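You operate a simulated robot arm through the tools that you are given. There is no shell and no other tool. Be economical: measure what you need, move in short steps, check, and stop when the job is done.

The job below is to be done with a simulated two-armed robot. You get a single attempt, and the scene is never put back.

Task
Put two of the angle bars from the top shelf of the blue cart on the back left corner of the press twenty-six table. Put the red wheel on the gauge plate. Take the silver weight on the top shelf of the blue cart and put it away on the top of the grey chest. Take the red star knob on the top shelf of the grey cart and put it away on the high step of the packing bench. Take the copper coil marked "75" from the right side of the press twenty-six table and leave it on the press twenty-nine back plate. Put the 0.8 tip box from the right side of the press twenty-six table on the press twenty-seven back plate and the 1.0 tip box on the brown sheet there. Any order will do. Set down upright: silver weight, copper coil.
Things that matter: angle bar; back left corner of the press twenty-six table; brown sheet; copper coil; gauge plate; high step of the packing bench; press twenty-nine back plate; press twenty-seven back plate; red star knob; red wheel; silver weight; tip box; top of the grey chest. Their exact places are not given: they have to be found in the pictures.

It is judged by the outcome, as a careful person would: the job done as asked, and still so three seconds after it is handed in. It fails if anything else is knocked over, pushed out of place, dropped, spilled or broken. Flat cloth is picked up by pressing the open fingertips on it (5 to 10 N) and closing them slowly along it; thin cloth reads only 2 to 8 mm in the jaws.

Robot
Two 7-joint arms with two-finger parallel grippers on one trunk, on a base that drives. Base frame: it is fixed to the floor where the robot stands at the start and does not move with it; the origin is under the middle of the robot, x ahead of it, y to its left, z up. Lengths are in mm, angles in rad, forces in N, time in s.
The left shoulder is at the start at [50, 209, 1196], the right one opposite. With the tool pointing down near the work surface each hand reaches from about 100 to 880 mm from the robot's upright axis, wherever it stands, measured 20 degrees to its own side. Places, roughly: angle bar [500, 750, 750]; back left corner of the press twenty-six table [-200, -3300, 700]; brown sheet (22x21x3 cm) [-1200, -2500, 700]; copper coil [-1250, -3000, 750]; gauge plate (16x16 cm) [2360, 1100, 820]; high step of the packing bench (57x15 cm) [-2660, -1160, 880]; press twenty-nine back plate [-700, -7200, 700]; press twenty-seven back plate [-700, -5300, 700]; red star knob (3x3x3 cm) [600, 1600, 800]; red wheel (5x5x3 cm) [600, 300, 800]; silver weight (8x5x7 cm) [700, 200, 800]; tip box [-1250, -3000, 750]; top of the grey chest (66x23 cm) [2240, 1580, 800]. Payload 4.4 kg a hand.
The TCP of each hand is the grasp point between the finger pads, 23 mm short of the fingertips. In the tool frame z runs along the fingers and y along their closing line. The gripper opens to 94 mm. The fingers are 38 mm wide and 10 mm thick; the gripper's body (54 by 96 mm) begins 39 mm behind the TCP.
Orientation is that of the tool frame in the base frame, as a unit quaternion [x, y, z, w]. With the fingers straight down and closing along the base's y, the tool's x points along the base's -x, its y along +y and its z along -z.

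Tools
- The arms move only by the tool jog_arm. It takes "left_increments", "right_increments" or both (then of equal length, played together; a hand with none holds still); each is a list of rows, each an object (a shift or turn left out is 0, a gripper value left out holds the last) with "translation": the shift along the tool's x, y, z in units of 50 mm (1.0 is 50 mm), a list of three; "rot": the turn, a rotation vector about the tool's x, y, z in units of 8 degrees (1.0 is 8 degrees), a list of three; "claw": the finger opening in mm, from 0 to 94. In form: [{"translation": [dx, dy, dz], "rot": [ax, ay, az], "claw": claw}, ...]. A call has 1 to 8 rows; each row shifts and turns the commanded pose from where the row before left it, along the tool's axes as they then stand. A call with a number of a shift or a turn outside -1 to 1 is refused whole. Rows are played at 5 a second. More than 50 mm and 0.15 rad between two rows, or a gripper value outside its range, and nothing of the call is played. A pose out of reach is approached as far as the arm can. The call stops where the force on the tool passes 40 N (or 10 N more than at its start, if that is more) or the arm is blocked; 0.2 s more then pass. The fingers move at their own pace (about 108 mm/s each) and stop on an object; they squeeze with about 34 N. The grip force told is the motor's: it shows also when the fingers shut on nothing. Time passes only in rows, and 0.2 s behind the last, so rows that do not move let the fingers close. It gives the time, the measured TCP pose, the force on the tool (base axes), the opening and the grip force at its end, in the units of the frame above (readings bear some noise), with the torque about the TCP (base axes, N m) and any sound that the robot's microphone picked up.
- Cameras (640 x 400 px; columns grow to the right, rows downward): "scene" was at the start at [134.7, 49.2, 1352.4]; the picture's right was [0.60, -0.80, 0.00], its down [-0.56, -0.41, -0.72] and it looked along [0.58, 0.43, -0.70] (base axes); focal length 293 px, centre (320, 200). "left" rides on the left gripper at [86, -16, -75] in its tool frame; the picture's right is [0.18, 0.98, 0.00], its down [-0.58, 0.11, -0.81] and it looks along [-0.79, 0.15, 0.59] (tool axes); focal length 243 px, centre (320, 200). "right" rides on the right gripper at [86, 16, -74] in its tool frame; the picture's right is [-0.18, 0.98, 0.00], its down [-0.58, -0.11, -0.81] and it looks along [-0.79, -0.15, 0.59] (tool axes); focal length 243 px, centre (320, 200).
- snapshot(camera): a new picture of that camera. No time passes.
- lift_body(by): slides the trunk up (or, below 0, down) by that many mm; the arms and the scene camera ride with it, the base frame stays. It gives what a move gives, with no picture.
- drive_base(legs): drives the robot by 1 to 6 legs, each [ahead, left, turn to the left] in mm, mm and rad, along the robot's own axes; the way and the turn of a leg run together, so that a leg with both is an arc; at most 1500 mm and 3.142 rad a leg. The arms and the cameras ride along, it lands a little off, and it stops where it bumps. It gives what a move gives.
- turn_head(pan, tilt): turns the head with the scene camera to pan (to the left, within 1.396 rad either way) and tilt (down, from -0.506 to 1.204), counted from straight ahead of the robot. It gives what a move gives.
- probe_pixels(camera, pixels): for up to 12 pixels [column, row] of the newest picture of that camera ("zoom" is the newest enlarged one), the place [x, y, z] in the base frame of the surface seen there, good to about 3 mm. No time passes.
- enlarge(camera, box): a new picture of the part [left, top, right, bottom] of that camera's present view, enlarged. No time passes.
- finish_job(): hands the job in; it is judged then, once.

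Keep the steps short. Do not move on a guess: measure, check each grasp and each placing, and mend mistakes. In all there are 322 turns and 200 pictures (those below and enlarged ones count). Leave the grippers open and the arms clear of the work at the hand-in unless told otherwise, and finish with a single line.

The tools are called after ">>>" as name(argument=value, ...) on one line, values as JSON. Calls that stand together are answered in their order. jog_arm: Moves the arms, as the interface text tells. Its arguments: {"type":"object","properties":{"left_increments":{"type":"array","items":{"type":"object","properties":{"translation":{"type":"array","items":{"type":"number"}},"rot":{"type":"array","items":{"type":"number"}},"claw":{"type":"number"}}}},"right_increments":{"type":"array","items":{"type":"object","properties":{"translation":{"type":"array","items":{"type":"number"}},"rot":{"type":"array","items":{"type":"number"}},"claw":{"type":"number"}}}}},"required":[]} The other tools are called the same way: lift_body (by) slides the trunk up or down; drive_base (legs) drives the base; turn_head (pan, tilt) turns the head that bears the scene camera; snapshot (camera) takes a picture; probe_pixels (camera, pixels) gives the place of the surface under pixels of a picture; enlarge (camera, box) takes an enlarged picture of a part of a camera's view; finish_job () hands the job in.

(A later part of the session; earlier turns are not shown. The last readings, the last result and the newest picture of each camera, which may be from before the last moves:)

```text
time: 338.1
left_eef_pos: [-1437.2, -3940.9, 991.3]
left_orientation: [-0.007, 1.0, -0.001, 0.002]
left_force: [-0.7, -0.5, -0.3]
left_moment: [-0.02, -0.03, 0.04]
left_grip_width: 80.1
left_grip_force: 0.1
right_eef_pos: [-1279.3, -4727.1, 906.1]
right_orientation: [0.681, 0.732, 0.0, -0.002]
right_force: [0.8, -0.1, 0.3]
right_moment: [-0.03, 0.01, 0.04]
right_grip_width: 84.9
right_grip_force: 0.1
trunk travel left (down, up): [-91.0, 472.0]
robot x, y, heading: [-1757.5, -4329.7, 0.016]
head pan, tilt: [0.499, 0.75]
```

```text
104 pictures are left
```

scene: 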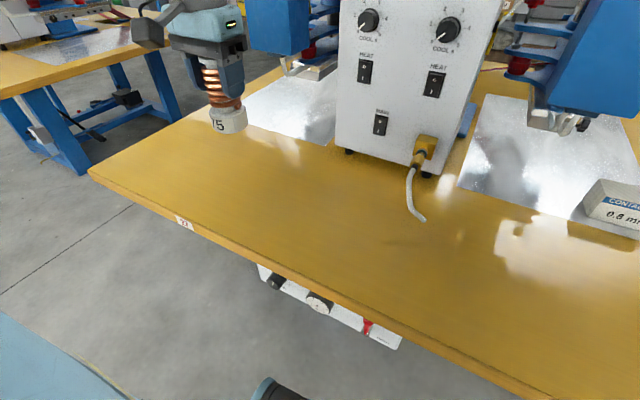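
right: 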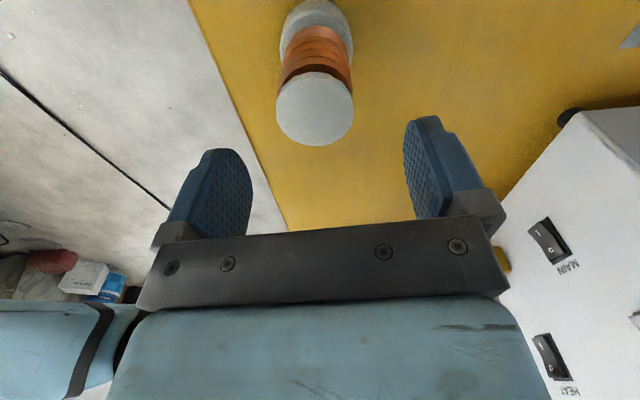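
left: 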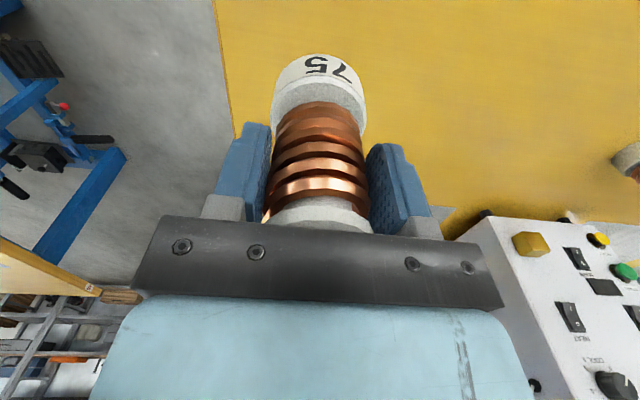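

>>> jog_arm(right_increments=[{"translation": [0, -0.06, 0.6]}, {"translation": [0, 0, 0.6]}, {"translation": [0, 0, 0.48]}, {"claw": 60}, {"claw": 35}, {"claw": 35}, {"claw": 35}])

>>> jog_arm(right_increments=[{"translation": [0, 0, -0.3]}, {"translation": [0, 0, -0.9]}, {"translation": [0, 0, -0.9]}, {"translation": [0, 0, -0.9]}, {"translation": [0, 0, -0.7]}])

>>> snapshot(camera="right")

```text
time: 339.7
left_eef_pos: [-1437.2, -3938.8, 992.4]
left_orientation: [-0.007, 1.0, -0.001, 0.002]
left_force: [-0.1, -0.1, 0.9]
left_moment: [-0.03, 0.01, -0.03]
left_grip_width: 79.9
left_grip_force: 0.1
right_eef_pos: [-1283.9, -4727.5, 822.4]
right_orientation: [0.68, 0.733, 0.001, -0.002]
right_force: [-1.5, 0.4, -0.4]
right_moment: [0.01, 0.01, 0.03]
right_grip_width: 49.8
right_grip_force: 34.2
trunk travel left (down, up): [-91.0, 472.0]
robot x, y, heading: [-1756.9, -4335.6, 0.018]
head pan, tilt: [0.499, 0.75]
```

```text
time: 340.9
left_eef_pos: [-1437.1, -3939.9, 990.8]
left_orientation: [-0.006, 1.0, -0.002, 0.002]
left_force: [-0.1, -0.3, 0.6]
left_moment: [0.0, 0.01, 0.0]
left_grip_width: 80.3
left_grip_force: 0.1
right_eef_pos: [-1284.8, -4729.9, 1006.1]
right_orientation: [0.68, 0.733, -0.001, -0.002]
right_force: [0.8, -0.5, -3.3]
right_moment: [-0.02, -0.02, 0.0]
right_grip_width: 49.5
right_grip_force: 34.2
trunk travel left (down, up): [-91.0, 472.0]
robot x, y, heading: [-1758.1, -4335.8, 0.015]
head pan, tilt: [0.499, 0.75]
```

```text
103 pictures are left
```

right: 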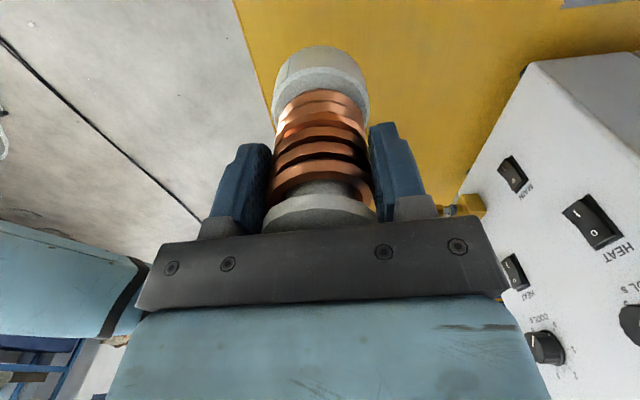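

Coil held upright in the right hand. Retract it, back off 80 and strafe right ~2650 toward press 29.

>>> jog_arm(right_increments=[{"translation": [0, -0.9, 0]}, {"translation": [0, -0.9, 0]}, {"translation": [0, -0.6, 0]}])

>>> drive_base(legs=[[-80, 0, -0.015], [0, -1400, 0], [0, -1250, 0]])

>>> turn_head(pan=-0.3, tilt=0.6)

>>> snapshot(camera="scene")

```text
time: 341.7
left_eef_pos: [-1437.3, -3940.1, 991.6]
left_orientation: [-0.007, 1.0, -0.002, 0.002]
left_force: [-0.1, -0.6, -0.4]
left_moment: [-0.02, 0.02, -0.02]
left_grip_width: 80.0
left_grip_force: 0.1
right_eef_pos: [-1401.9, -4737.1, 1007.5]
right_orientation: [0.681, 0.732, 0.001, -0.001]
right_force: [-0.7, -0.2, -3.9]
right_moment: [0.01, 0.01, -0.04]
right_grip_width: 49.6
right_grip_force: 33.4
trunk travel left (down, up): [-91.0, 472.0]
robot x, y, heading: [-1756.9, -4332.1, 0.015]
head pan, tilt: [0.499, 0.75]
```

```text
time: 365.4
left_eef_pos: [-1512.8, -6573.8, 991.8]
left_orientation: [0.004, 1.0, -0.002, 0.001]
left_force: [0.7, 0.6, 0.5]
left_moment: [-0.01, 0.01, 0.0]
left_grip_width: 80.0
left_grip_force: 0.1
right_eef_pos: [-1495.3, -7371.9, 1006.8]
right_orientation: [0.689, 0.725, 0.001, -0.002]
right_force: [-0.8, -0.1, -3.7]
right_moment: [0.02, 0.01, 0.03]
right_grip_width: 49.6
right_grip_force: 33.9
trunk travel left (down, up): [-91.0, 472.0]
robot x, y, heading: [-1842.8, -6961.6, -0.01]
head pan, tilt: [0.499, 0.75]
```

```text
time: 366.5
left_eef_pos: [-1511.7, -6575.3, 992.0]
left_orientation: [0.004, 1.0, -0.002, 0.002]
left_force: [0.1, 0.5, 0.3]
left_moment: [0.02, 0.01, 0.04]
left_grip_width: 80.1
left_grip_force: 0.0
right_eef_pos: [-1495.7, -7370.6, 1007.5]
right_orientation: [0.689, 0.725, 0.001, -0.002]
right_force: [0.5, 0.5, -3.9]
right_moment: [0.04, 0.0, 0.01]
right_grip_width: 49.5
right_grip_force: 34.2
trunk travel left (down, up): [-91.0, 472.0]
robot x, y, heading: [-1844.2, -6958.7, -0.008]
head pan, tilt: [-0.3, 0.6]
```

```text
102 pictures are left
```

scene: 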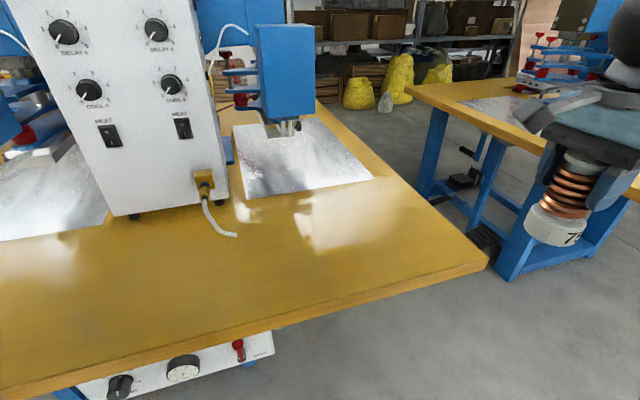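

Same layout. Check this table's number tag.

>>> probe_pixels(camera="scene", pixels=[[372, 180], [248, 198], [325, 130], [315, 30], [258, 110], [290, 125]])

>>> turn_head(pan=0.35, tilt=0.6)

>>> snapshot(camera="scene")

```text
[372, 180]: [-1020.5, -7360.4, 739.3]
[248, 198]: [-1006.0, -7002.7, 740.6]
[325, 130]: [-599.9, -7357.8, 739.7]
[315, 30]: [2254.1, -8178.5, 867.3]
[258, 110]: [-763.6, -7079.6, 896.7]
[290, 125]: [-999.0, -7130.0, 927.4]
```

```text
time: 367.5
left_eef_pos: [-1512.0, -6574.4, 992.0]
left_orientation: [0.004, 1.0, -0.002, 0.002]
left_force: [0.2, 0.3, -0.5]
left_moment: [-0.01, -0.01, -0.02]
left_grip_width: 80.0
left_grip_force: 0.0
right_eef_pos: [-1496.6, -7371.5, 1007.2]
right_orientation: [0.689, 0.725, 0.0, -0.001]
right_force: [0.4, 0.0, -4.0]
right_moment: [0.0, 0.02, -0.01]
right_grip_width: 49.6
right_grip_force: 34.5
trunk travel left (down, up): [-91.0, 472.0]
robot x, y, heading: [-1841.6, -6959.6, -0.005]
head pan, tilt: [0.351, 0.6]
```

```text
101 pictures are left
```

scene: 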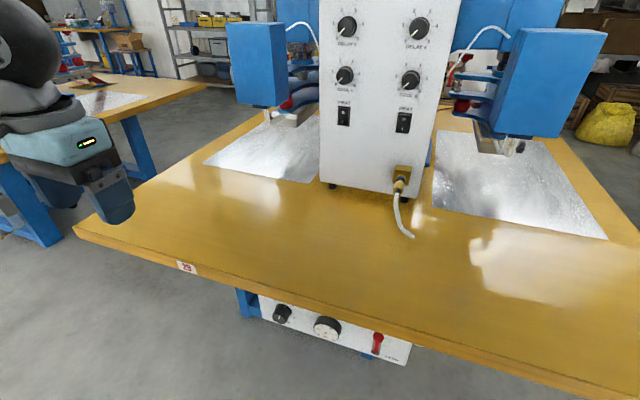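

>>> enlarge(camera="scene", box=[165, 250, 215, 285])

```text
11.43 times, centred on (190, 268) of scene
```

zoom: 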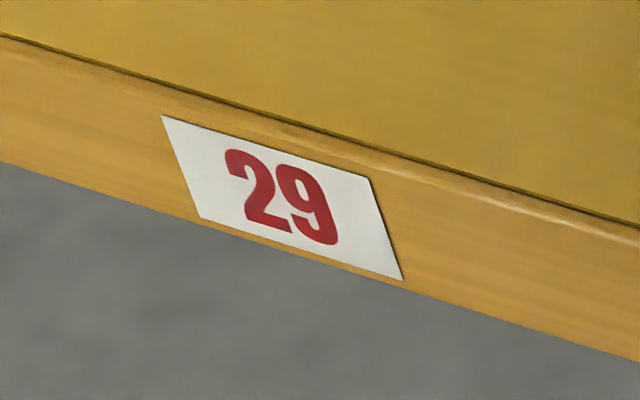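

It is press 29. Target coil spot (-950,-7290). Drive right 45, ahead 95.

>>> drive_base(legs=[[0, -45, 0.005], [95, 0, 0]])

>>> turn_head(pan=-0.3, tilt=0.65)

```text
time: 369.3
left_eef_pos: [-1418.7, -6617.9, 991.1]
left_orientation: [0.001, 1.0, -0.003, 0.0]
left_force: [-0.8, 0.1, 0.1]
left_moment: [0.0, 0.02, -0.01]
left_grip_width: 80.0
left_grip_force: 0.0
right_eef_pos: [-1398.0, -7413.9, 1006.4]
right_orientation: [0.687, 0.726, 0.0, -0.003]
right_force: [0.5, -0.1, -4.3]
right_moment: [0.02, 0.04, 0.0]
right_grip_width: 49.5
right_grip_force: 33.9
trunk travel left (down, up): [-91.0, 472.0]
robot x, y, heading: [-1745.9, -7010.8, -0.005]
head pan, tilt: [0.351, 0.6]
```

```text
time: 370.4
left_eef_pos: [-1420.6, -6619.2, 990.2]
left_orientation: [0.001, 1.0, -0.002, 0.002]
left_force: [-0.3, -0.1, -0.8]
left_moment: [0.03, 0.04, 0.04]
left_grip_width: 79.9
left_grip_force: 0.0
right_eef_pos: [-1398.8, -7413.8, 1006.8]
right_orientation: [0.687, 0.727, 0.0, -0.002]
right_force: [0.5, 0.4, -3.5]
right_moment: [0.02, 0.0, 0.02]
right_grip_width: 49.4
right_grip_force: 33.9
trunk travel left (down, up): [-91.0, 472.0]
robot x, y, heading: [-1748.6, -7003.3, -0.002]
head pan, tilt: [-0.3, 0.649]
```

>>> jog_arm(right_increments=[{"translation": [0.197, 0.908, 0]}, {"translation": [0.197, 0.908, 0]}, {"translation": [0.197, 0.908, 0]}, {"translation": [0.197, 0.908, 0]}, {"translation": [0.197, 0.908, 0]}, {"translation": [0.197, 0.908, 0]}])

>>> jog_arm(right_increments=[{"translation": [0.197, 0.908, 0]}, {"translation": [0.197, 0.908, 0]}, {"translation": [0.197, 0.908, 0]}, {"translation": [0.197, 0.908, 0]}, {"translation": [0, 0, 0.6]}, {}])

>>> snapshot(camera="scene")

```text
time: 371.8
left_eef_pos: [-1418.1, -6617.0, 990.9]
left_orientation: [0.001, 1.0, -0.002, 0.001]
left_force: [-0.3, -0.4, -0.6]
left_moment: [-0.02, 0.04, -0.02]
left_grip_width: 80.2
left_grip_force: 0.1
right_eef_pos: [-1128.3, -7337.9, 1007.6]
right_orientation: [0.687, 0.726, -0.001, -0.002]
right_force: [-0.5, 0.2, -4.3]
right_moment: [0.03, 0.01, 0.0]
right_grip_width: 49.8
right_grip_force: 34.0
trunk travel left (down, up): [-91.0, 472.0]
robot x, y, heading: [-1743.9, -7006.5, -0.0]
head pan, tilt: [-0.3, 0.649]
```

```text
time: 373.2
left_eef_pos: [-1420.4, -6617.7, 991.0]
left_orientation: [0.002, 1.0, -0.001, 0.002]
left_force: [-0.3, -0.5, -0.2]
left_moment: [-0.03, 0.06, 0.02]
left_grip_width: 80.0
left_grip_force: 0.0
right_eef_pos: [-950.6, -7289.3, 976.6]
right_orientation: [0.687, 0.727, 0.0, -0.001]
right_force: [-0.2, 0.6, -4.1]
right_moment: [0.01, 0.04, -0.03]
right_grip_width: 49.5
right_grip_force: 33.4
trunk travel left (down, up): [-91.0, 472.0]
robot x, y, heading: [-1749.4, -7004.7, -0.004]
head pan, tilt: [-0.3, 0.649]
```

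```text
99 pictures are left
```

scene: 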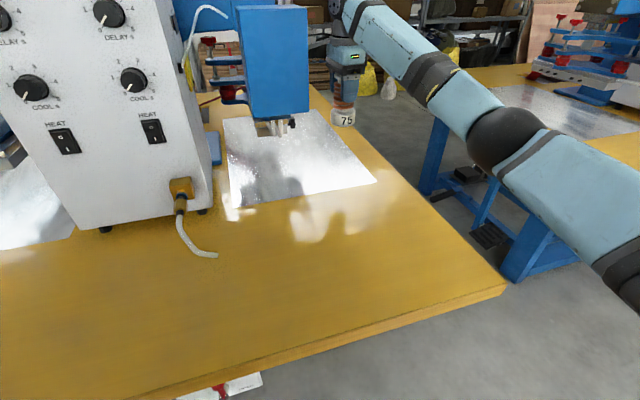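

Over the plate, clear of the head. Descend to ~828.

>>> jog_arm(right_increments=[{"translation": [0, 0, 0.9]}, {"translation": [0, 0, 0.9]}, {"translation": [0, 0, 0.9]}, {"translation": [0, 0, 0.24]}, {}])

>>> enlarge(camera="scene", box=[220, 70, 400, 210])

```text
time: 374.4
left_eef_pos: [-1420.6, -6619.0, 992.1]
left_orientation: [0.002, 1.0, -0.001, 0.002]
left_force: [0.6, 0.1, -0.5]
left_moment: [-0.02, -0.01, 0.0]
left_grip_width: 80.2
left_grip_force: 0.1
right_eef_pos: [-952.4, -7289.5, 827.4]
right_orientation: [0.687, 0.726, 0.0, -0.002]
right_force: [-0.2, 0.6, -3.9]
right_moment: [0.0, 0.01, 0.0]
right_grip_width: 49.9
right_grip_force: 34.5
trunk travel left (down, up): [-91.0, 472.0]
robot x, y, heading: [-1746.9, -7004.6, -0.006]
head pan, tilt: [-0.3, 0.649]
```

```text
2.86 times, centred on (310, 140) of scene
```

zoom: 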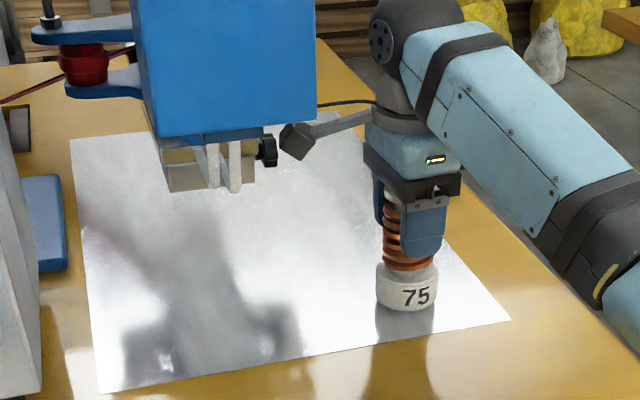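

>>> jog_arm(right_increments=[{"translation": [0, 0, 0.06]}, {"translation": [0, 0, 0.04]}, {}])

```text
time: 375.2
left_eef_pos: [-1419.9, -6618.9, 991.9]
left_orientation: [0.001, 1.0, -0.002, 0.002]
left_force: [-0.3, 0.0, 0.4]
left_moment: [0.0, -0.02, -0.02]
left_grip_width: 80.0
left_grip_force: 0.1
right_eef_pos: [-951.8, -7291.8, 825.6]
right_orientation: [0.687, 0.727, 0.0, -0.003]
right_force: [-1.0, 0.0, -3.4]
right_moment: [0.02, 0.01, 0.01]
right_grip_width: 49.7
right_grip_force: 33.8
trunk travel left (down, up): [-91.0, 472.0]
robot x, y, heading: [-1747.6, -7007.5, -0.003]
head pan, tilt: [-0.3, 0.649]
```

>>> jog_arm(right_increments=[{"translation": [0, 0, 0.04]}, {"translation": [0, 0, 0.02]}, {}])

```text
time: 376.0
left_eef_pos: [-1421.6, -6617.4, 991.9]
left_orientation: [0.002, 1.0, -0.001, 0.002]
left_force: [0.0, -0.1, -0.4]
left_moment: [-0.01, 0.02, 0.0]
left_grip_width: 80.0
left_grip_force: 0.0
right_eef_pos: [-951.4, -7291.0, 822.9]
right_orientation: [0.687, 0.727, 0.0, -0.001]
right_force: [1.8, -2.6, 3.4]
right_moment: [-0.31, -0.1, 0.02]
right_grip_width: 49.4
right_grip_force: 33.9
trunk travel left (down, up): [-91.0, 472.0]
robot x, y, heading: [-1745.5, -7003.1, -0.003]
head pan, tilt: [-0.3, 0.649]
```

Contact. Release, rise straight up.

>>> jog_arm(right_increments=[{"claw": 54}, {"claw": 70}, {"claw": 85}, {"translation": [0, 0, -0.6]}, {"translation": [0, 0, -0.9]}, {"translation": [0, 0, -0.9]}, {"translation": [0, 0, -0.9]}])

>>> enlarge(camera="scene", box=[220, 70, 400, 210])

```text
time: 377.6
left_eef_pos: [-1420.4, -6617.4, 991.0]
left_orientation: [0.002, 1.0, -0.002, 0.002]
left_force: [-0.2, 0.2, -0.1]
left_moment: [0.0, 0.05, 0.0]
left_grip_width: 80.0
left_grip_force: 0.0
right_eef_pos: [-953.3, -7291.8, 987.5]
right_orientation: [0.687, 0.727, -0.001, -0.001]
right_force: [0.0, -0.7, -0.9]
right_moment: [0.0, 0.01, -0.04]
right_grip_width: 84.9
right_grip_force: 0.1
trunk travel left (down, up): [-91.0, 472.0]
robot x, y, heading: [-1749.0, -7002.8, -0.003]
head pan, tilt: [-0.3, 0.649]
```

```text
2.86 times, centred on (310, 140) of scene
```

zoom: 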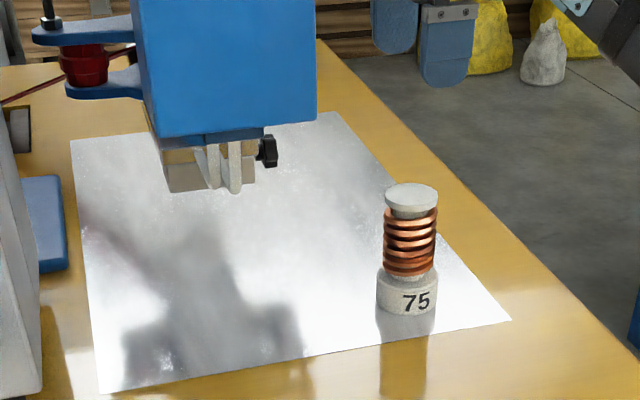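

Coil stands upright on the plate. Last item: the star knob. Retract the right hand and turn it back, then drive back up the aisle.

>>> jog_arm(right_increments=[{"translation": [-0.2, -0.95, 0]}, {"translation": [-0.2, -0.95, 0]}, {"translation": [-0.2, -0.95, 0]}, {"translation": [-0.2, -0.95, 0]}, {"translation": [-0.2, -0.95, 0]}, {"translation": [-0.2, -0.95, 0]}, {"translation": [-0.2, -0.95, 0]}, {"translation": [-0.2, -0.95, 0]}])

>>> drive_base(legs=[[-130, 0, 0], [0, 1500, 0], [0, 1500, 0], [0, 1500, 0]])

```text
time: 377.8
left_eef_pos: [-1420.1, -6617.3, 991.4]
left_orientation: [0.002, 1.0, -0.001, 0.002]
left_force: [-0.5, -0.1, 0.5]
left_moment: [-0.01, -0.02, 0.02]
left_grip_width: 79.9
left_grip_force: 0.0
right_eef_pos: [-956.1, -7293.6, 986.6]
right_orientation: [0.695, 0.719, 0.003, -0.001]
right_force: [11.1, -2.1, -2.1]
right_moment: [0.06, 1.09, -1.33]
right_grip_width: 85.2
right_grip_force: 0.1
trunk travel left (down, up): [-91.0, 472.0]
robot x, y, heading: [-1746.0, -7005.6, -0.003]
head pan, tilt: [-0.3, 0.649]
stopped in row 1 (right hand): the force on the tool passed its limit at 86 N (the readings are from after the stop); the commanded pose is now the measured one
```

```text
time: 378.6
left_eef_pos: [-1425.8, -6618.1, 991.0]
left_orientation: [0.0, 1.0, -0.001, 0.001]
left_force: [0.0, 0.4, -0.3]
left_moment: [-0.01, 0.04, 0.01]
left_grip_width: 80.2
left_grip_force: 0.1
right_eef_pos: [-958.9, -7297.7, 986.3]
right_orientation: [0.701, 0.713, 0.005, 0.001]
right_force: [10.4, -2.1, -3.5]
right_moment: [-0.27, 1.13, -1.36]
right_grip_width: 85.2
right_grip_force: 0.0
trunk travel left (down, up): [-91.0, 472.0]
robot x, y, heading: [-1752.2, -7006.7, -0.003]
head pan, tilt: [-0.3, 0.649]
stopped in leg 1: the force on the tool passed its limit at 71 N (the readings are from after the stop); the commanded pose is now the measured one
```

The right hand's camera bracket caught on something at its +y side. Look.

>>> snapshot(camera="scene")

>>> enlarge(camera="scene", box=[220, 0, 400, 140])

>>> snapshot(camera="right")

```text
96 pictures are left
```

scene: 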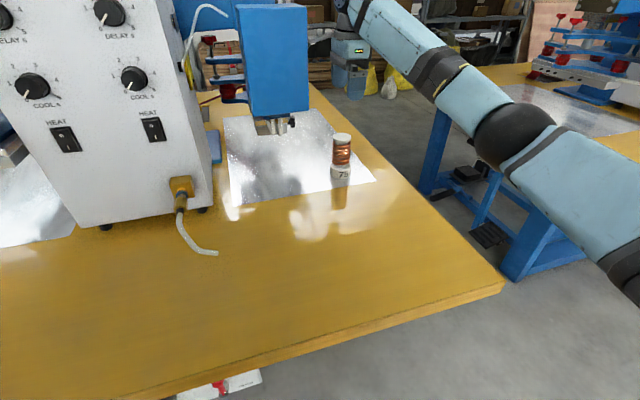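

```text
2.86 times, centred on (310, 70) of scene
```

zoom: 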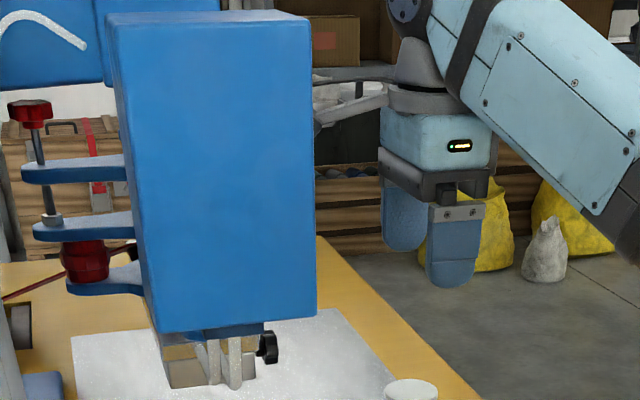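

```text
94 pictures are left
```

right: 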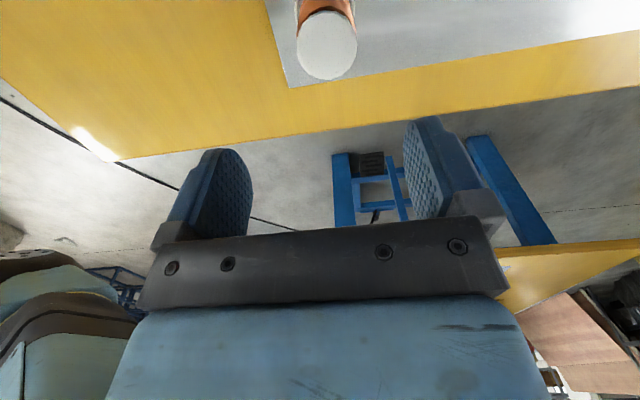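

The bracket sits just behind the head's blue box. Ease forward 8 mm, move 60 mm to -y, then retract.

>>> jog_arm(right_increments=[{"translation": [0, 0.2, 0]}, {"translation": [-0.6, 0.05, 0]}, {"translation": [-0.6, 0, 0]}, {}])

```text
time: 379.6
left_eef_pos: [-1427.2, -6616.8, 990.9]
left_orientation: [0.0, 1.0, -0.001, 0.003]
left_force: [-0.1, -0.1, 0.0]
left_moment: [0.02, 0.02, 0.0]
left_grip_width: 79.8
left_grip_force: 0.0
right_eef_pos: [-948.0, -7354.2, 988.9]
right_orientation: [0.699, 0.715, 0.006, 0.0]
right_force: [0.0, -0.9, -0.5]
right_moment: [0.0, 0.05, 0.04]
right_grip_width: 85.2
right_grip_force: 0.0
trunk travel left (down, up): [-91.0, 472.0]
robot x, y, heading: [-1754.7, -7006.1, -0.001]
head pan, tilt: [-0.3, 0.649]
```

Free, no force. Now retract.

>>> jog_arm(right_increments=[{"translation": [-0.1, -0.95, 0]}, {"translation": [-0.1, -0.95, 0]}, {"translation": [-0.1, -0.95, 0]}, {"translation": [-0.1, -0.95, 0]}, {"translation": [-0.1, -0.95, 0]}, {"translation": [-0.1, -0.95, 0]}, {"translation": [-0.1, -0.95, 0]}, {"translation": [-0.1, -0.95, 0]}])

>>> enlarge(camera="scene", box=[180, 0, 420, 210])

>>> probe_pixels(camera="scene", pixels=[[342, 138], [375, 181], [233, 205], [232, 205]])

```text
time: 381.4
left_eef_pos: [-1427.1, -6618.6, 993.0]
left_orientation: [0.0, 1.0, -0.001, 0.003]
left_force: [0.3, 0.0, -0.2]
left_moment: [-0.01, 0.01, 0.02]
left_grip_width: 79.9
left_grip_force: 0.0
right_eef_pos: [-1325.0, -7401.4, 985.5]
right_orientation: [0.7, 0.714, 0.006, 0.002]
right_force: [-1.0, 0.2, 0.5]
right_moment: [0.0, 0.0, -0.01]
right_grip_width: 85.0
right_grip_force: 0.0
trunk travel left (down, up): [-91.0, 472.0]
robot x, y, heading: [-1756.1, -7006.0, -0.005]
head pan, tilt: [-0.3, 0.649]
```

```text
1.90 times, centred on (300, 105) of scene
```

zoom: 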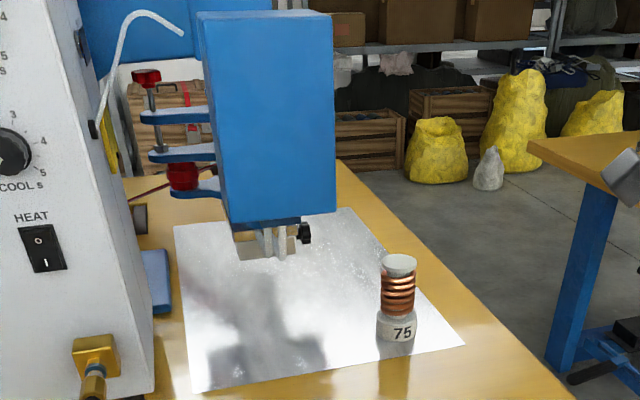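

```text
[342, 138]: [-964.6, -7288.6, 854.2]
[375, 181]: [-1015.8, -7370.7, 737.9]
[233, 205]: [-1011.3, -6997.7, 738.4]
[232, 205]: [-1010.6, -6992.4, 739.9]
```

Coil and press are fine. Drive back up the aisle.

>>> drive_base(legs=[[-140, 0, 0], [0, 1500, 0], [0, 1500, 0], [0, 1500, 0], [0, 500, 0]])

```text
time: 425.8
left_eef_pos: [-1627.6, -1622.6, 991.1]
left_orientation: [-0.01, 1.0, -0.001, 0.002]
left_force: [0.3, 0.5, -1.2]
left_moment: [-0.02, 0.06, 0.02]
left_grip_width: 79.8
left_grip_force: 0.1
right_eef_pos: [-1506.8, -2404.0, 984.8]
right_orientation: [0.692, 0.722, 0.006, 0.0]
right_force: [0.2, -0.1, 0.1]
right_moment: [0.04, 0.02, 0.0]
right_grip_width: 84.6
right_grip_force: 0.0
trunk travel left (down, up): [-91.0, 472.0]
robot x, y, heading: [-1943.8, -2023.5, 0.02]
head pan, tilt: [-0.3, 0.649]
```

>>> drive_base(legs=[[0, 350, -0.02], [1500, 0, 0], [300, 0, 0], [0, 1400, 0]])

>>> turn_head(pan=0.9, tilt=0.55)

>>> snapshot(camera="scene")

```text
time: 450.4
left_eef_pos: [133.4, 181.1, 992.7]
left_orientation: [-0.008, 1.0, 0.0, 0.003]
left_force: [0.0, 0.3, 1.1]
left_moment: [0.01, 0.0, 0.0]
left_grip_width: 79.9
left_grip_force: 0.0
right_eef_pos: [250.3, -602.2, 985.9]
right_orientation: [0.693, 0.721, 0.006, 0.0]
right_force: [-0.1, -0.1, -0.2]
right_moment: [0.01, 0.01, -0.01]
right_grip_width: 85.0
right_grip_force: 0.1
trunk travel left (down, up): [-91.0, 472.0]
robot x, y, heading: [-183.9, -212.1, 0.02]
head pan, tilt: [-0.3, 0.649]
```

```text
time: 451.8
left_eef_pos: [133.6, 180.9, 991.2]
left_orientation: [-0.008, 1.0, -0.001, 0.002]
left_force: [0.0, -0.2, 0.5]
left_moment: [0.0, 0.04, -0.03]
left_grip_width: 79.8
left_grip_force: 0.1
right_eef_pos: [251.1, -600.6, 984.3]
right_orientation: [0.693, 0.721, 0.006, 0.001]
right_force: [-0.2, 1.0, 0.5]
right_moment: [0.02, -0.08, 0.02]
right_grip_width: 85.0
right_grip_force: 0.1
trunk travel left (down, up): [-91.0, 472.0]
robot x, y, heading: [-186.2, -212.3, 0.019]
head pan, tilt: [0.901, 0.55]
```

```text
92 pictures are left
```

scene: 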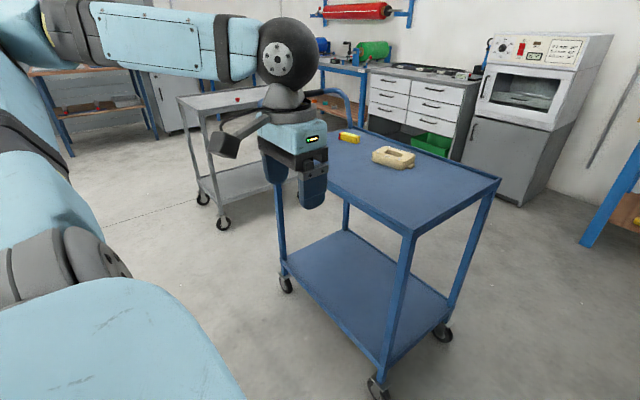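

The grey cart and knob (237,100) are visible. Probe.

>>> probe_pixels(camera="scene", pixels=[[237, 100], [222, 224], [203, 200], [178, 98], [205, 112], [215, 105], [255, 90], [153, 135], [70, 155], [345, 100], [300, 180]])

>>> enlarge(camera="scene", box=[160, 60, 320, 240])

```text
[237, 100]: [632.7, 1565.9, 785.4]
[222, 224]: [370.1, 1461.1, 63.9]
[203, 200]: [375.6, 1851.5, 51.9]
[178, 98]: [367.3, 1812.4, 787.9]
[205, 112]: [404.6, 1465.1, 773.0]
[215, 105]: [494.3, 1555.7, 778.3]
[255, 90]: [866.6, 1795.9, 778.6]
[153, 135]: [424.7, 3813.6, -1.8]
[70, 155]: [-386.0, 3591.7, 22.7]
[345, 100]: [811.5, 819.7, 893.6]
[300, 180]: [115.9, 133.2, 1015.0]
```

```text
2.22 times, centred on (240, 150) of scene
```

zoom: 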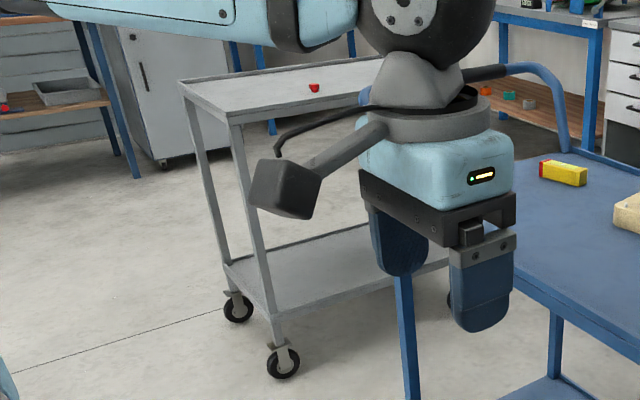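

Grey cart: x 370…1050, y 1460…1850, shelf z≈775; knob at (633,1566). Tuck the right hand back, then strafe left 1400.

>>> jog_arm(right_increments=[{"translation": [-0.3, -0.9, 0]}, {"translation": [-0.3, -0.9, 0]}, {"translation": [-0.3, -0.9, 0]}])

>>> drive_base(legs=[[0, 1410, -0.02], [130, 0, 0]])

>>> turn_head(pan=0.4, tilt=0.75)

>>> snapshot(camera="scene")

```text
time: 452.6
left_eef_pos: [131.7, 182.2, 993.5]
left_orientation: [-0.008, 1.0, -0.002, 0.004]
left_force: [-0.1, 0.8, 0.6]
left_moment: [-0.07, -0.02, -0.01]
left_grip_width: 80.1
left_grip_force: 0.1
right_eef_pos: [117.0, -648.3, 984.8]
right_orientation: [0.693, 0.721, 0.007, 0.001]
right_force: [-0.5, 0.4, -0.4]
right_moment: [-0.04, 0.01, 0.03]
right_grip_width: 85.0
right_grip_force: 0.0
trunk travel left (down, up): [-91.0, 472.0]
robot x, y, heading: [-186.8, -212.9, 0.014]
head pan, tilt: [0.901, 0.55]
```

```text
time: 466.2
left_eef_pos: [272.6, 1604.3, 992.2]
left_orientation: [0.008, 1.0, -0.001, 0.002]
left_force: [0.6, 0.2, 0.2]
left_moment: [0.03, 0.0, -0.01]
left_grip_width: 80.2
left_grip_force: 0.1
right_eef_pos: [235.7, 775.8, 984.4]
right_orientation: [0.704, 0.71, 0.006, 0.001]
right_force: [-0.4, 0.2, 0.7]
right_moment: [0.02, 0.03, 0.0]
right_grip_width: 84.8
right_grip_force: 0.1
trunk travel left (down, up): [-91.0, 472.0]
robot x, y, heading: [-57.0, 1221.7, -0.011]
head pan, tilt: [0.901, 0.55]
```

```text
time: 467.1
left_eef_pos: [272.7, 1604.7, 991.5]
left_orientation: [0.007, 1.0, -0.001, 0.003]
left_force: [0.2, 0.4, 0.5]
left_moment: [-0.01, -0.01, -0.03]
left_grip_width: 80.0
left_grip_force: 0.1
right_eef_pos: [234.9, 777.0, 983.9]
right_orientation: [0.703, 0.711, 0.007, 0.001]
right_force: [-0.6, 0.3, -0.4]
right_moment: [0.01, -0.01, -0.03]
right_grip_width: 85.1
right_grip_force: 0.1
trunk travel left (down, up): [-91.0, 472.0]
robot x, y, heading: [-60.7, 1222.7, -0.02]
head pan, tilt: [0.4, 0.75]
```

```text
90 pictures are left
```

scene: 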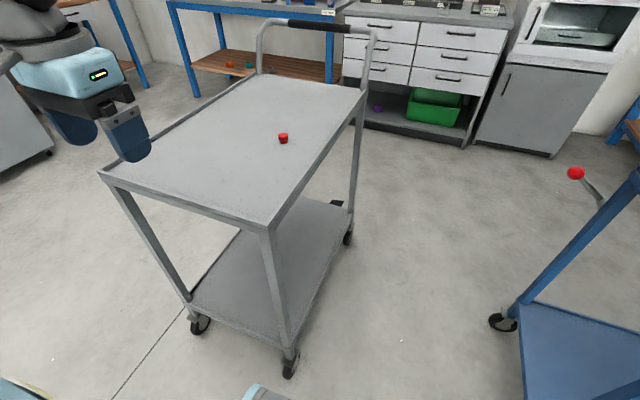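

>>> enlarge(camera="scene", box=[260, 120, 310, 155])

>>> probe_pixels(camera="scene", pixels=[[283, 137], [278, 138], [288, 138], [283, 134], [283, 143], [284, 147]])

```text
11.43 times, centred on (285, 138) of scene
```

zoom: 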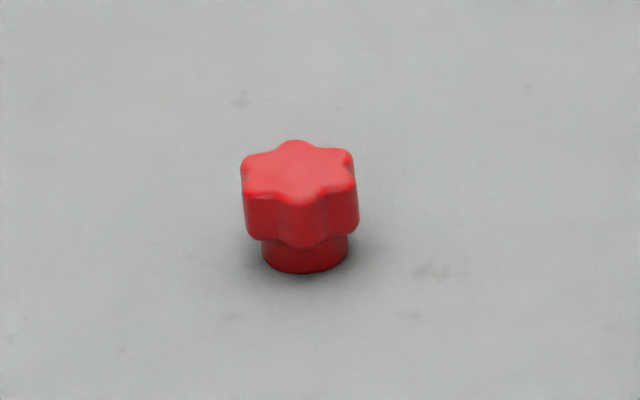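

```text
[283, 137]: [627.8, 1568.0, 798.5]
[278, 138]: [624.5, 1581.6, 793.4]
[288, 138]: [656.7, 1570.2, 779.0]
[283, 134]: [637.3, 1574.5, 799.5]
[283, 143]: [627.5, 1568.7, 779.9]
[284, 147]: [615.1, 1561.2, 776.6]
```

Knob centre ≈ (636,1570), top 800. Move the left hand above it.

>>> jog_arm(left_increments=[{"translation": [-0.91, -0.08, 0], "claw": 60}, {"translation": [-0.91, -0.08, 0]}, {"translation": [-0.91, -0.08, 0]}, {"translation": [-0.91, -0.08, 0]}, {"translation": [-0.91, -0.08, 0]}, {"translation": [-0.91, -0.08, 0]}, {"translation": [-0.91, -0.08, 0]}, {"translation": [-0.91, -0.08, 0]}])

>>> jog_arm(left_increments=[{"translation": [0, 0, 0.9]}, {"translation": [0, 0, 0.9]}, {}])

>>> snapshot(camera="left")

```text
time: 468.9
left_eef_pos: [638.7, 1567.3, 993.4]
left_orientation: [0.008, 1.0, -0.001, 0.001]
left_force: [0.1, 0.0, 1.1]
left_moment: [-0.03, 0.0, 0.02]
left_grip_width: 60.0
left_grip_force: 0.1
right_eef_pos: [235.6, 775.5, 983.5]
right_orientation: [0.703, 0.711, 0.005, 0.0]
right_force: [0.8, 0.0, 0.2]
right_moment: [-0.02, -0.01, -0.02]
right_grip_width: 84.9
right_grip_force: 0.1
trunk travel left (down, up): [-91.0, 472.0]
robot x, y, heading: [-57.7, 1215.7, -0.012]
head pan, tilt: [0.4, 0.75]
```

```text
time: 469.7
left_eef_pos: [638.8, 1566.0, 903.4]
left_orientation: [0.005, 1.0, -0.001, 0.002]
left_force: [0.0, -1.3, -0.7]
left_moment: [0.01, -0.04, 0.01]
left_grip_width: 60.1
left_grip_force: 0.1
right_eef_pos: [234.7, 776.1, 984.0]
right_orientation: [0.704, 0.71, 0.006, 0.001]
right_force: [0.4, 0.7, 0.1]
right_moment: [0.01, 0.03, 0.0]
right_grip_width: 85.3
right_grip_force: 0.0
trunk travel left (down, up): [-91.0, 472.0]
robot x, y, heading: [-57.5, 1220.1, -0.015]
head pan, tilt: [0.4, 0.75]
```

```text
88 pictures are left
```

left: 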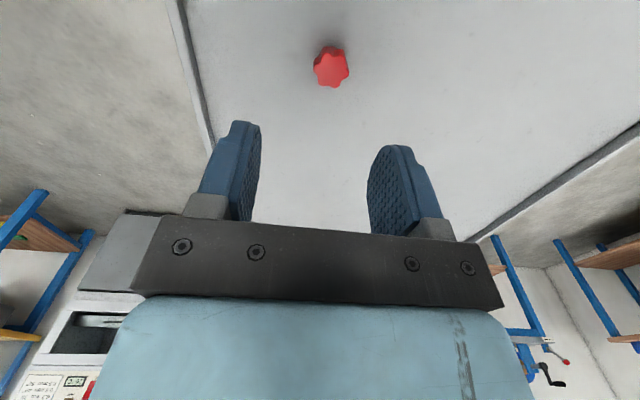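

>>> probe_pixels(camera="left", pixels=[[331, 68], [316, 68], [347, 68], [331, 50], [331, 84], [331, 110]])

```text
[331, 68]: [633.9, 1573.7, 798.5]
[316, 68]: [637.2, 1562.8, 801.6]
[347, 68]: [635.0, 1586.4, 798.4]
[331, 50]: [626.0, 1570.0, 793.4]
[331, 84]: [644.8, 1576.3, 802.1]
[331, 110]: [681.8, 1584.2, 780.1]
```

Centre (636,1574). Shift and descend to z≈804, then close.

>>> jog_arm(left_increments=[{"translation": [0.05, 0.17, 0.6]}, {"translation": [0, 0, 0.7]}, {"translation": [0, 0, 0.66]}, {}])

>>> snapshot(camera="left")

```text
time: 470.7
left_eef_pos: [635.1, 1575.2, 803.9]
left_orientation: [0.006, 1.0, -0.001, 0.002]
left_force: [-0.4, -0.4, 0.3]
left_moment: [-0.01, 0.03, 0.04]
left_grip_width: 60.0
left_grip_force: 0.1
right_eef_pos: [234.7, 776.1, 983.7]
right_orientation: [0.704, 0.71, 0.008, 0.001]
right_force: [0.0, 0.0, -0.1]
right_moment: [0.01, -0.02, 0.02]
right_grip_width: 84.9
right_grip_force: 0.1
trunk travel left (down, up): [-91.0, 472.0]
robot x, y, heading: [-59.6, 1218.2, -0.011]
head pan, tilt: [0.4, 0.75]
```

```text
87 pictures are left
```

left: 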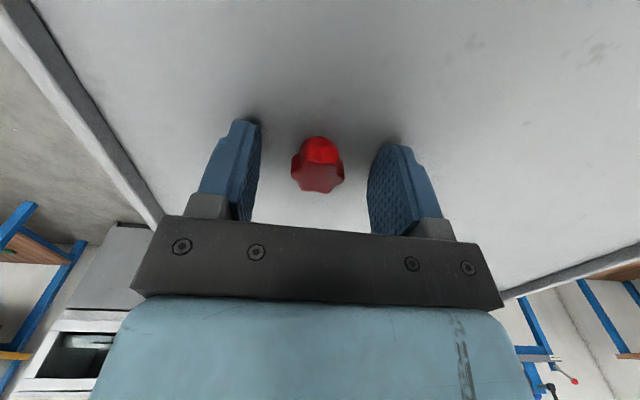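

>>> jog_arm(left_increments=[{"claw": 40}, {"claw": 18}, {"claw": 18}, {"claw": 18}, {"translation": [0, 0, -0.4]}, {"translation": [0, 0, -0.9]}, {"translation": [0, 0, -0.9]}, {"translation": [0, 0, -0.9]}])

>>> snapshot(camera="left")

```text
time: 472.5
left_eef_pos: [632.7, 1577.3, 962.4]
left_orientation: [0.007, 1.0, 0.0, 0.003]
left_force: [-0.3, -1.1, -0.2]
left_moment: [0.0, 0.0, 0.01]
left_grip_width: 24.2
left_grip_force: 33.8
right_eef_pos: [234.9, 776.2, 983.4]
right_orientation: [0.704, 0.71, 0.006, 0.001]
right_force: [-0.7, -0.7, 0.0]
right_moment: [0.0, 0.01, 0.05]
right_grip_width: 85.1
right_grip_force: 0.1
trunk travel left (down, up): [-91.0, 472.0]
robot x, y, heading: [-58.4, 1216.7, -0.011]
head pan, tilt: [0.4, 0.75]
```

```text
86 pictures are left
```

left: 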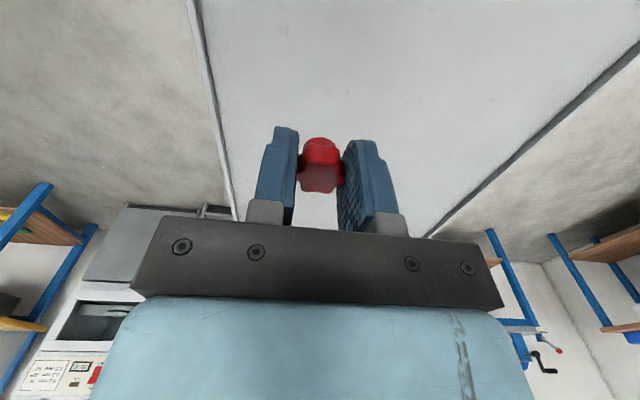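

Knob held (24 mm). Retract the left hand and drive toward the packing bench, facing it (+y).

>>> jog_arm(left_increments=[{"translation": [0.7, 0, -0.6]}, {"translation": [0.95, 0, 0]}, {"translation": [0.95, 0, 0]}, {"translation": [0.95, 0, 0]}, {"translation": [0.95, 0, 0]}, {"translation": [0.95, 0, 0]}, {"translation": [0.8, 0, 0]}])

>>> drive_base(legs=[[-130, 0, 0.012], [0, -1500, 0], [0, -1500, 0], [0, 0, 1.571], [0, 800, 0]])

>>> turn_head(pan=0.9, tilt=0.45)

>>> snapshot(camera="scene")

```text
time: 474.1
left_eef_pos: [320.3, 1579.4, 986.8]
left_orientation: [0.006, 1.0, -0.001, 0.002]
left_force: [-0.1, 0.0, 0.4]
left_moment: [0.03, -0.03, 0.01]
left_grip_width: 24.2
left_grip_force: 33.7
right_eef_pos: [233.8, 777.1, 983.6]
right_orientation: [0.704, 0.71, 0.006, 0.002]
right_force: [0.5, 0.2, -0.1]
right_moment: [0.0, -0.02, 0.01]
right_grip_width: 85.1
right_grip_force: 0.1
trunk travel left (down, up): [-91.0, 472.0]
robot x, y, heading: [-62.6, 1220.5, -0.009]
head pan, tilt: [0.4, 0.75]
```

```text
time: 512.0
left_eef_pos: [-1379.2, -1362.8, 988.3]
left_orientation: [-0.7, 0.715, 0.001, 0.003]
left_force: [-0.3, 0.1, 0.0]
left_moment: [-0.02, 0.02, 0.03]
left_grip_width: 23.9
left_grip_force: 33.8
right_eef_pos: [-577.2, -1455.7, 984.6]
right_orientation: [0.0, 1.0, 0.005, -0.003]
right_force: [-0.1, 0.0, 0.0]
right_moment: [0.01, 0.0, -0.03]
right_grip_width: 85.1
right_grip_force: 0.1
trunk travel left (down, up): [-91.0, 472.0]
robot x, y, heading: [-1021.0, -1746.6, 1.55]
head pan, tilt: [0.4, 0.75]
```

```text
time: 512.9
left_eef_pos: [-1379.0, -1363.9, 987.2]
left_orientation: [-0.699, 0.715, 0.001, 0.002]
left_force: [-0.3, -1.0, -0.2]
left_moment: [0.05, -0.04, -0.04]
left_grip_width: 24.2
left_grip_force: 34.3
right_eef_pos: [-576.8, -1456.5, 984.0]
right_orientation: [-0.001, 1.0, 0.005, -0.004]
right_force: [-0.2, 0.1, 0.5]
right_moment: [-0.01, 0.01, 0.02]
right_grip_width: 84.9
right_grip_force: 0.1
trunk travel left (down, up): [-91.0, 472.0]
robot x, y, heading: [-1019.7, -1744.3, 1.55]
head pan, tilt: [0.901, 0.45]
```

```text
85 pictures are left
```

scene: 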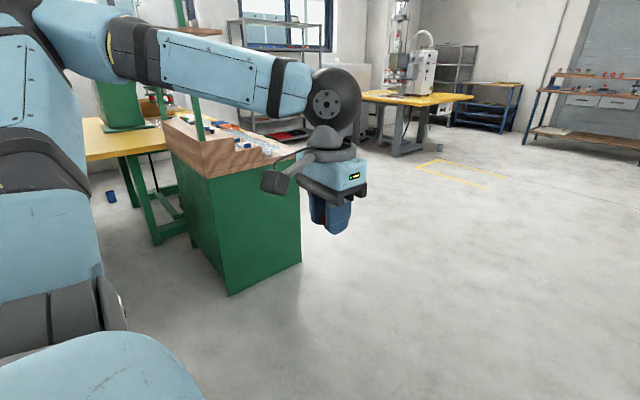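

Back off 130 then strafe left 1100 and look at the bench.

>>> drive_base(legs=[[-130, 0, 0.021], [0, 1100, 0]])

>>> turn_head(pan=0.5, tilt=0.4)

>>> snapshot(camera="scene")

```text
time: 523.5
left_eef_pos: [-2471.0, -1520.7, 988.1]
left_orientation: [0.715, -0.7, -0.002, -0.002]
left_force: [0.3, 0.6, -0.7]
left_moment: [0.0, -0.01, 0.03]
left_grip_width: 23.7
left_grip_force: 34.0
right_eef_pos: [-1665.6, -1580.5, 983.2]
right_orientation: [-0.021, 1.0, 0.005, -0.004]
right_force: [-0.1, 0.0, -0.4]
right_moment: [0.04, -0.03, -0.01]
right_grip_width: 85.0
right_grip_force: 0.0
trunk travel left (down, up): [-91.0, 472.0]
robot x, y, heading: [-2101.1, -1881.2, 1.591]
head pan, tilt: [0.901, 0.45]
```

```text
time: 524.4
left_eef_pos: [-2470.1, -1521.3, 987.7]
left_orientation: [0.714, -0.7, -0.001, -0.003]
left_force: [0.3, 1.0, 0.0]
left_moment: [-0.01, -0.01, 0.0]
left_grip_width: 24.0
left_grip_force: 33.7
right_eef_pos: [-1665.4, -1579.5, 983.4]
right_orientation: [-0.021, 1.0, 0.005, -0.003]
right_force: [0.3, -1.0, 0.4]
right_moment: [0.0, 0.0, 0.01]
right_grip_width: 84.9
right_grip_force: 0.1
trunk travel left (down, up): [-91.0, 472.0]
robot x, y, heading: [-2094.5, -1887.3, 1.59]
head pan, tilt: [0.499, 0.4]
```

```text
84 pictures are left
```

scene: 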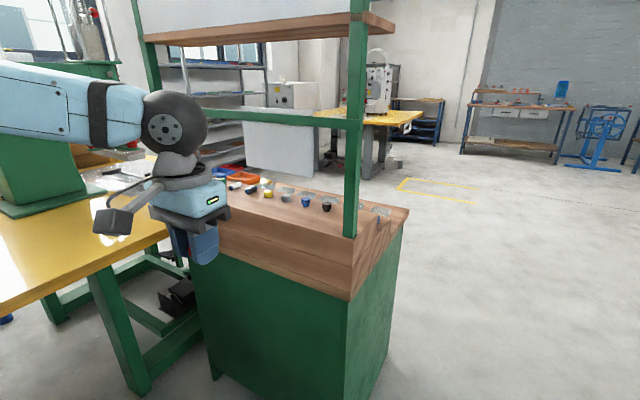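

Probe the step surface, posts and crossbar.

>>> enlarge(camera="scene", box=[200, 100, 420, 300])

>>> probe_pixels(camera="scene", pixels=[[352, 265], [260, 210], [300, 225], [330, 225], [305, 203], [326, 207], [352, 230], [255, 115], [350, 125], [155, 40], [250, 190], [355, 180]])

```text
2.00 times, centred on (310, 200) of scene
```

zoom: 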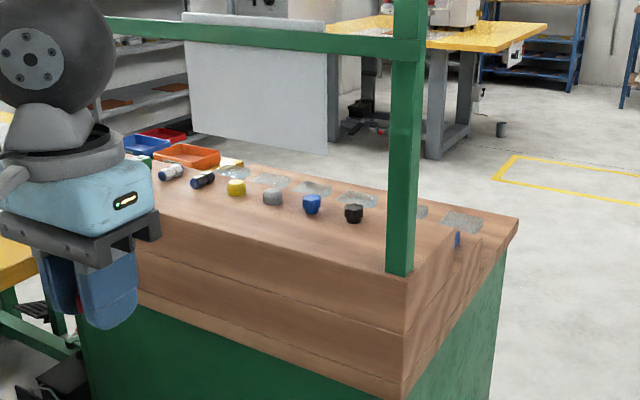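

```text
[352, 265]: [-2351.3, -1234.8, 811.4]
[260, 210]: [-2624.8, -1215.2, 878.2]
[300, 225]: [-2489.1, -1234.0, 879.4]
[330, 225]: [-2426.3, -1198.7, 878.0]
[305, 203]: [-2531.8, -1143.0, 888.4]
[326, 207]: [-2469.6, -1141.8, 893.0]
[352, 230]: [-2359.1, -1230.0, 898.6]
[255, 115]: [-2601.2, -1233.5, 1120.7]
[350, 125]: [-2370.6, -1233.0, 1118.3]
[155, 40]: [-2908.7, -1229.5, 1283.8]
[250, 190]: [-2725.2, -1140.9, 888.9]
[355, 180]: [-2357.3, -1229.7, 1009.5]
```

The high step (z≈879, y -1236…-1086) has a row of knobs at y≈-1143 and a crossbar in front at z≈1118, y≈-1233. So I must reach under the crossbar with the hand tilted ~33°. I'll aim at x≈-2590, y≈-1200. Strafe left 130, then tilt.

>>> drive_base(legs=[[0, 130, -0.02]])

>>> jog_arm(left_increments=[{"rot": [0, -0.825, 0]}, {"rot": [0, -0.825, 0]}, {"rot": [0, -0.825, 0]}, {"rot": [0, -0.825, 0]}, {"rot": [0, -0.825, 0]}, {}])

>>> snapshot(camera="scene")

>>> snapshot(camera="left")

```text
time: 526.1
left_eef_pos: [-2594.4, -1516.8, 988.3]
left_orientation: [0.708, -0.706, -0.002, -0.002]
left_force: [0.1, 0.6, -0.1]
left_moment: [-0.01, -0.01, 0.01]
left_grip_width: 23.7
left_grip_force: 33.9
right_eef_pos: [-1789.1, -1589.7, 982.5]
right_orientation: [-0.013, 1.0, 0.004, -0.004]
right_force: [-1.3, 0.2, 0.5]
right_moment: [0.04, 0.01, 0.04]
right_grip_width: 85.2
right_grip_force: 0.0
trunk travel left (down, up): [-91.0, 472.0]
robot x, y, heading: [-2229.7, -1889.8, 1.584]
head pan, tilt: [0.499, 0.4]
```

```text
time: 527.5
left_eef_pos: [-2600.9, -1499.3, 996.4]
left_orientation: [0.678, -0.677, -0.202, -0.203]
left_force: [0.0, 0.4, -0.1]
left_moment: [-0.01, 0.02, -0.02]
left_grip_width: 23.9
left_grip_force: 34.1
left hand out of reach, approached as far as the arm can: row 5
right_eef_pos: [-1790.8, -1589.1, 982.8]
right_orientation: [-0.013, 1.0, 0.006, -0.003]
right_force: [-0.5, 0.0, -0.6]
right_moment: [0.03, -0.01, -0.02]
right_grip_width: 85.0
right_grip_force: 0.0
trunk travel left (down, up): [-91.0, 472.0]
robot x, y, heading: [-2228.0, -1887.5, 1.572]
head pan, tilt: [0.499, 0.4]
```

```text
82 pictures are left
```

scene: 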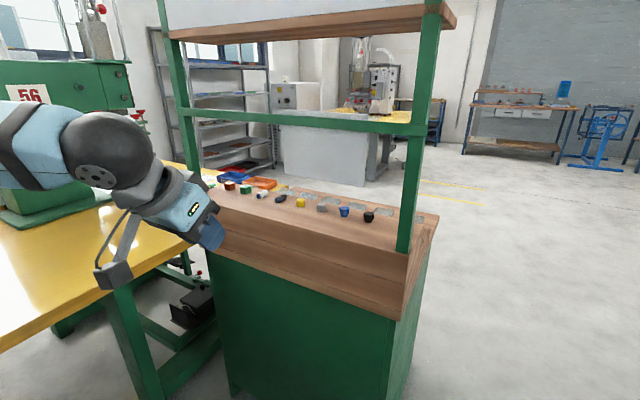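

```text
81 pictures are left
```

left: 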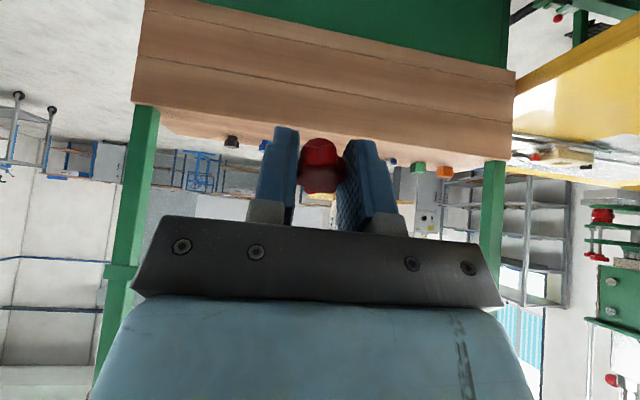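

Tilted 33°. First go low and closer in front of the bench: to about y=-1400, z=918.

>>> jog_arm(left_increments=[{"translation": [-0.276, -0.06, 0.8]}, {"translation": [-0.276, -0.06, 0.8]}, {"translation": [-0.276, -0.06, 0.8]}, {}])

```text
time: 528.5
left_eef_pos: [-2591.2, -1397.7, 919.3]
left_orientation: [0.678, -0.677, -0.202, -0.204]
left_force: [0.0, -0.1, -0.2]
left_moment: [0.01, -0.01, 0.0]
left_grip_width: 23.8
left_grip_force: 33.4
right_eef_pos: [-1790.4, -1588.8, 983.4]
right_orientation: [-0.013, 1.0, 0.005, -0.004]
right_force: [-0.2, 0.2, 0.2]
right_moment: [0.0, -0.01, -0.01]
right_grip_width: 84.7
right_grip_force: 0.1
trunk travel left (down, up): [-91.0, 472.0]
robot x, y, heading: [-2232.8, -1891.0, 1.575]
head pan, tilt: [0.499, 0.4]
```

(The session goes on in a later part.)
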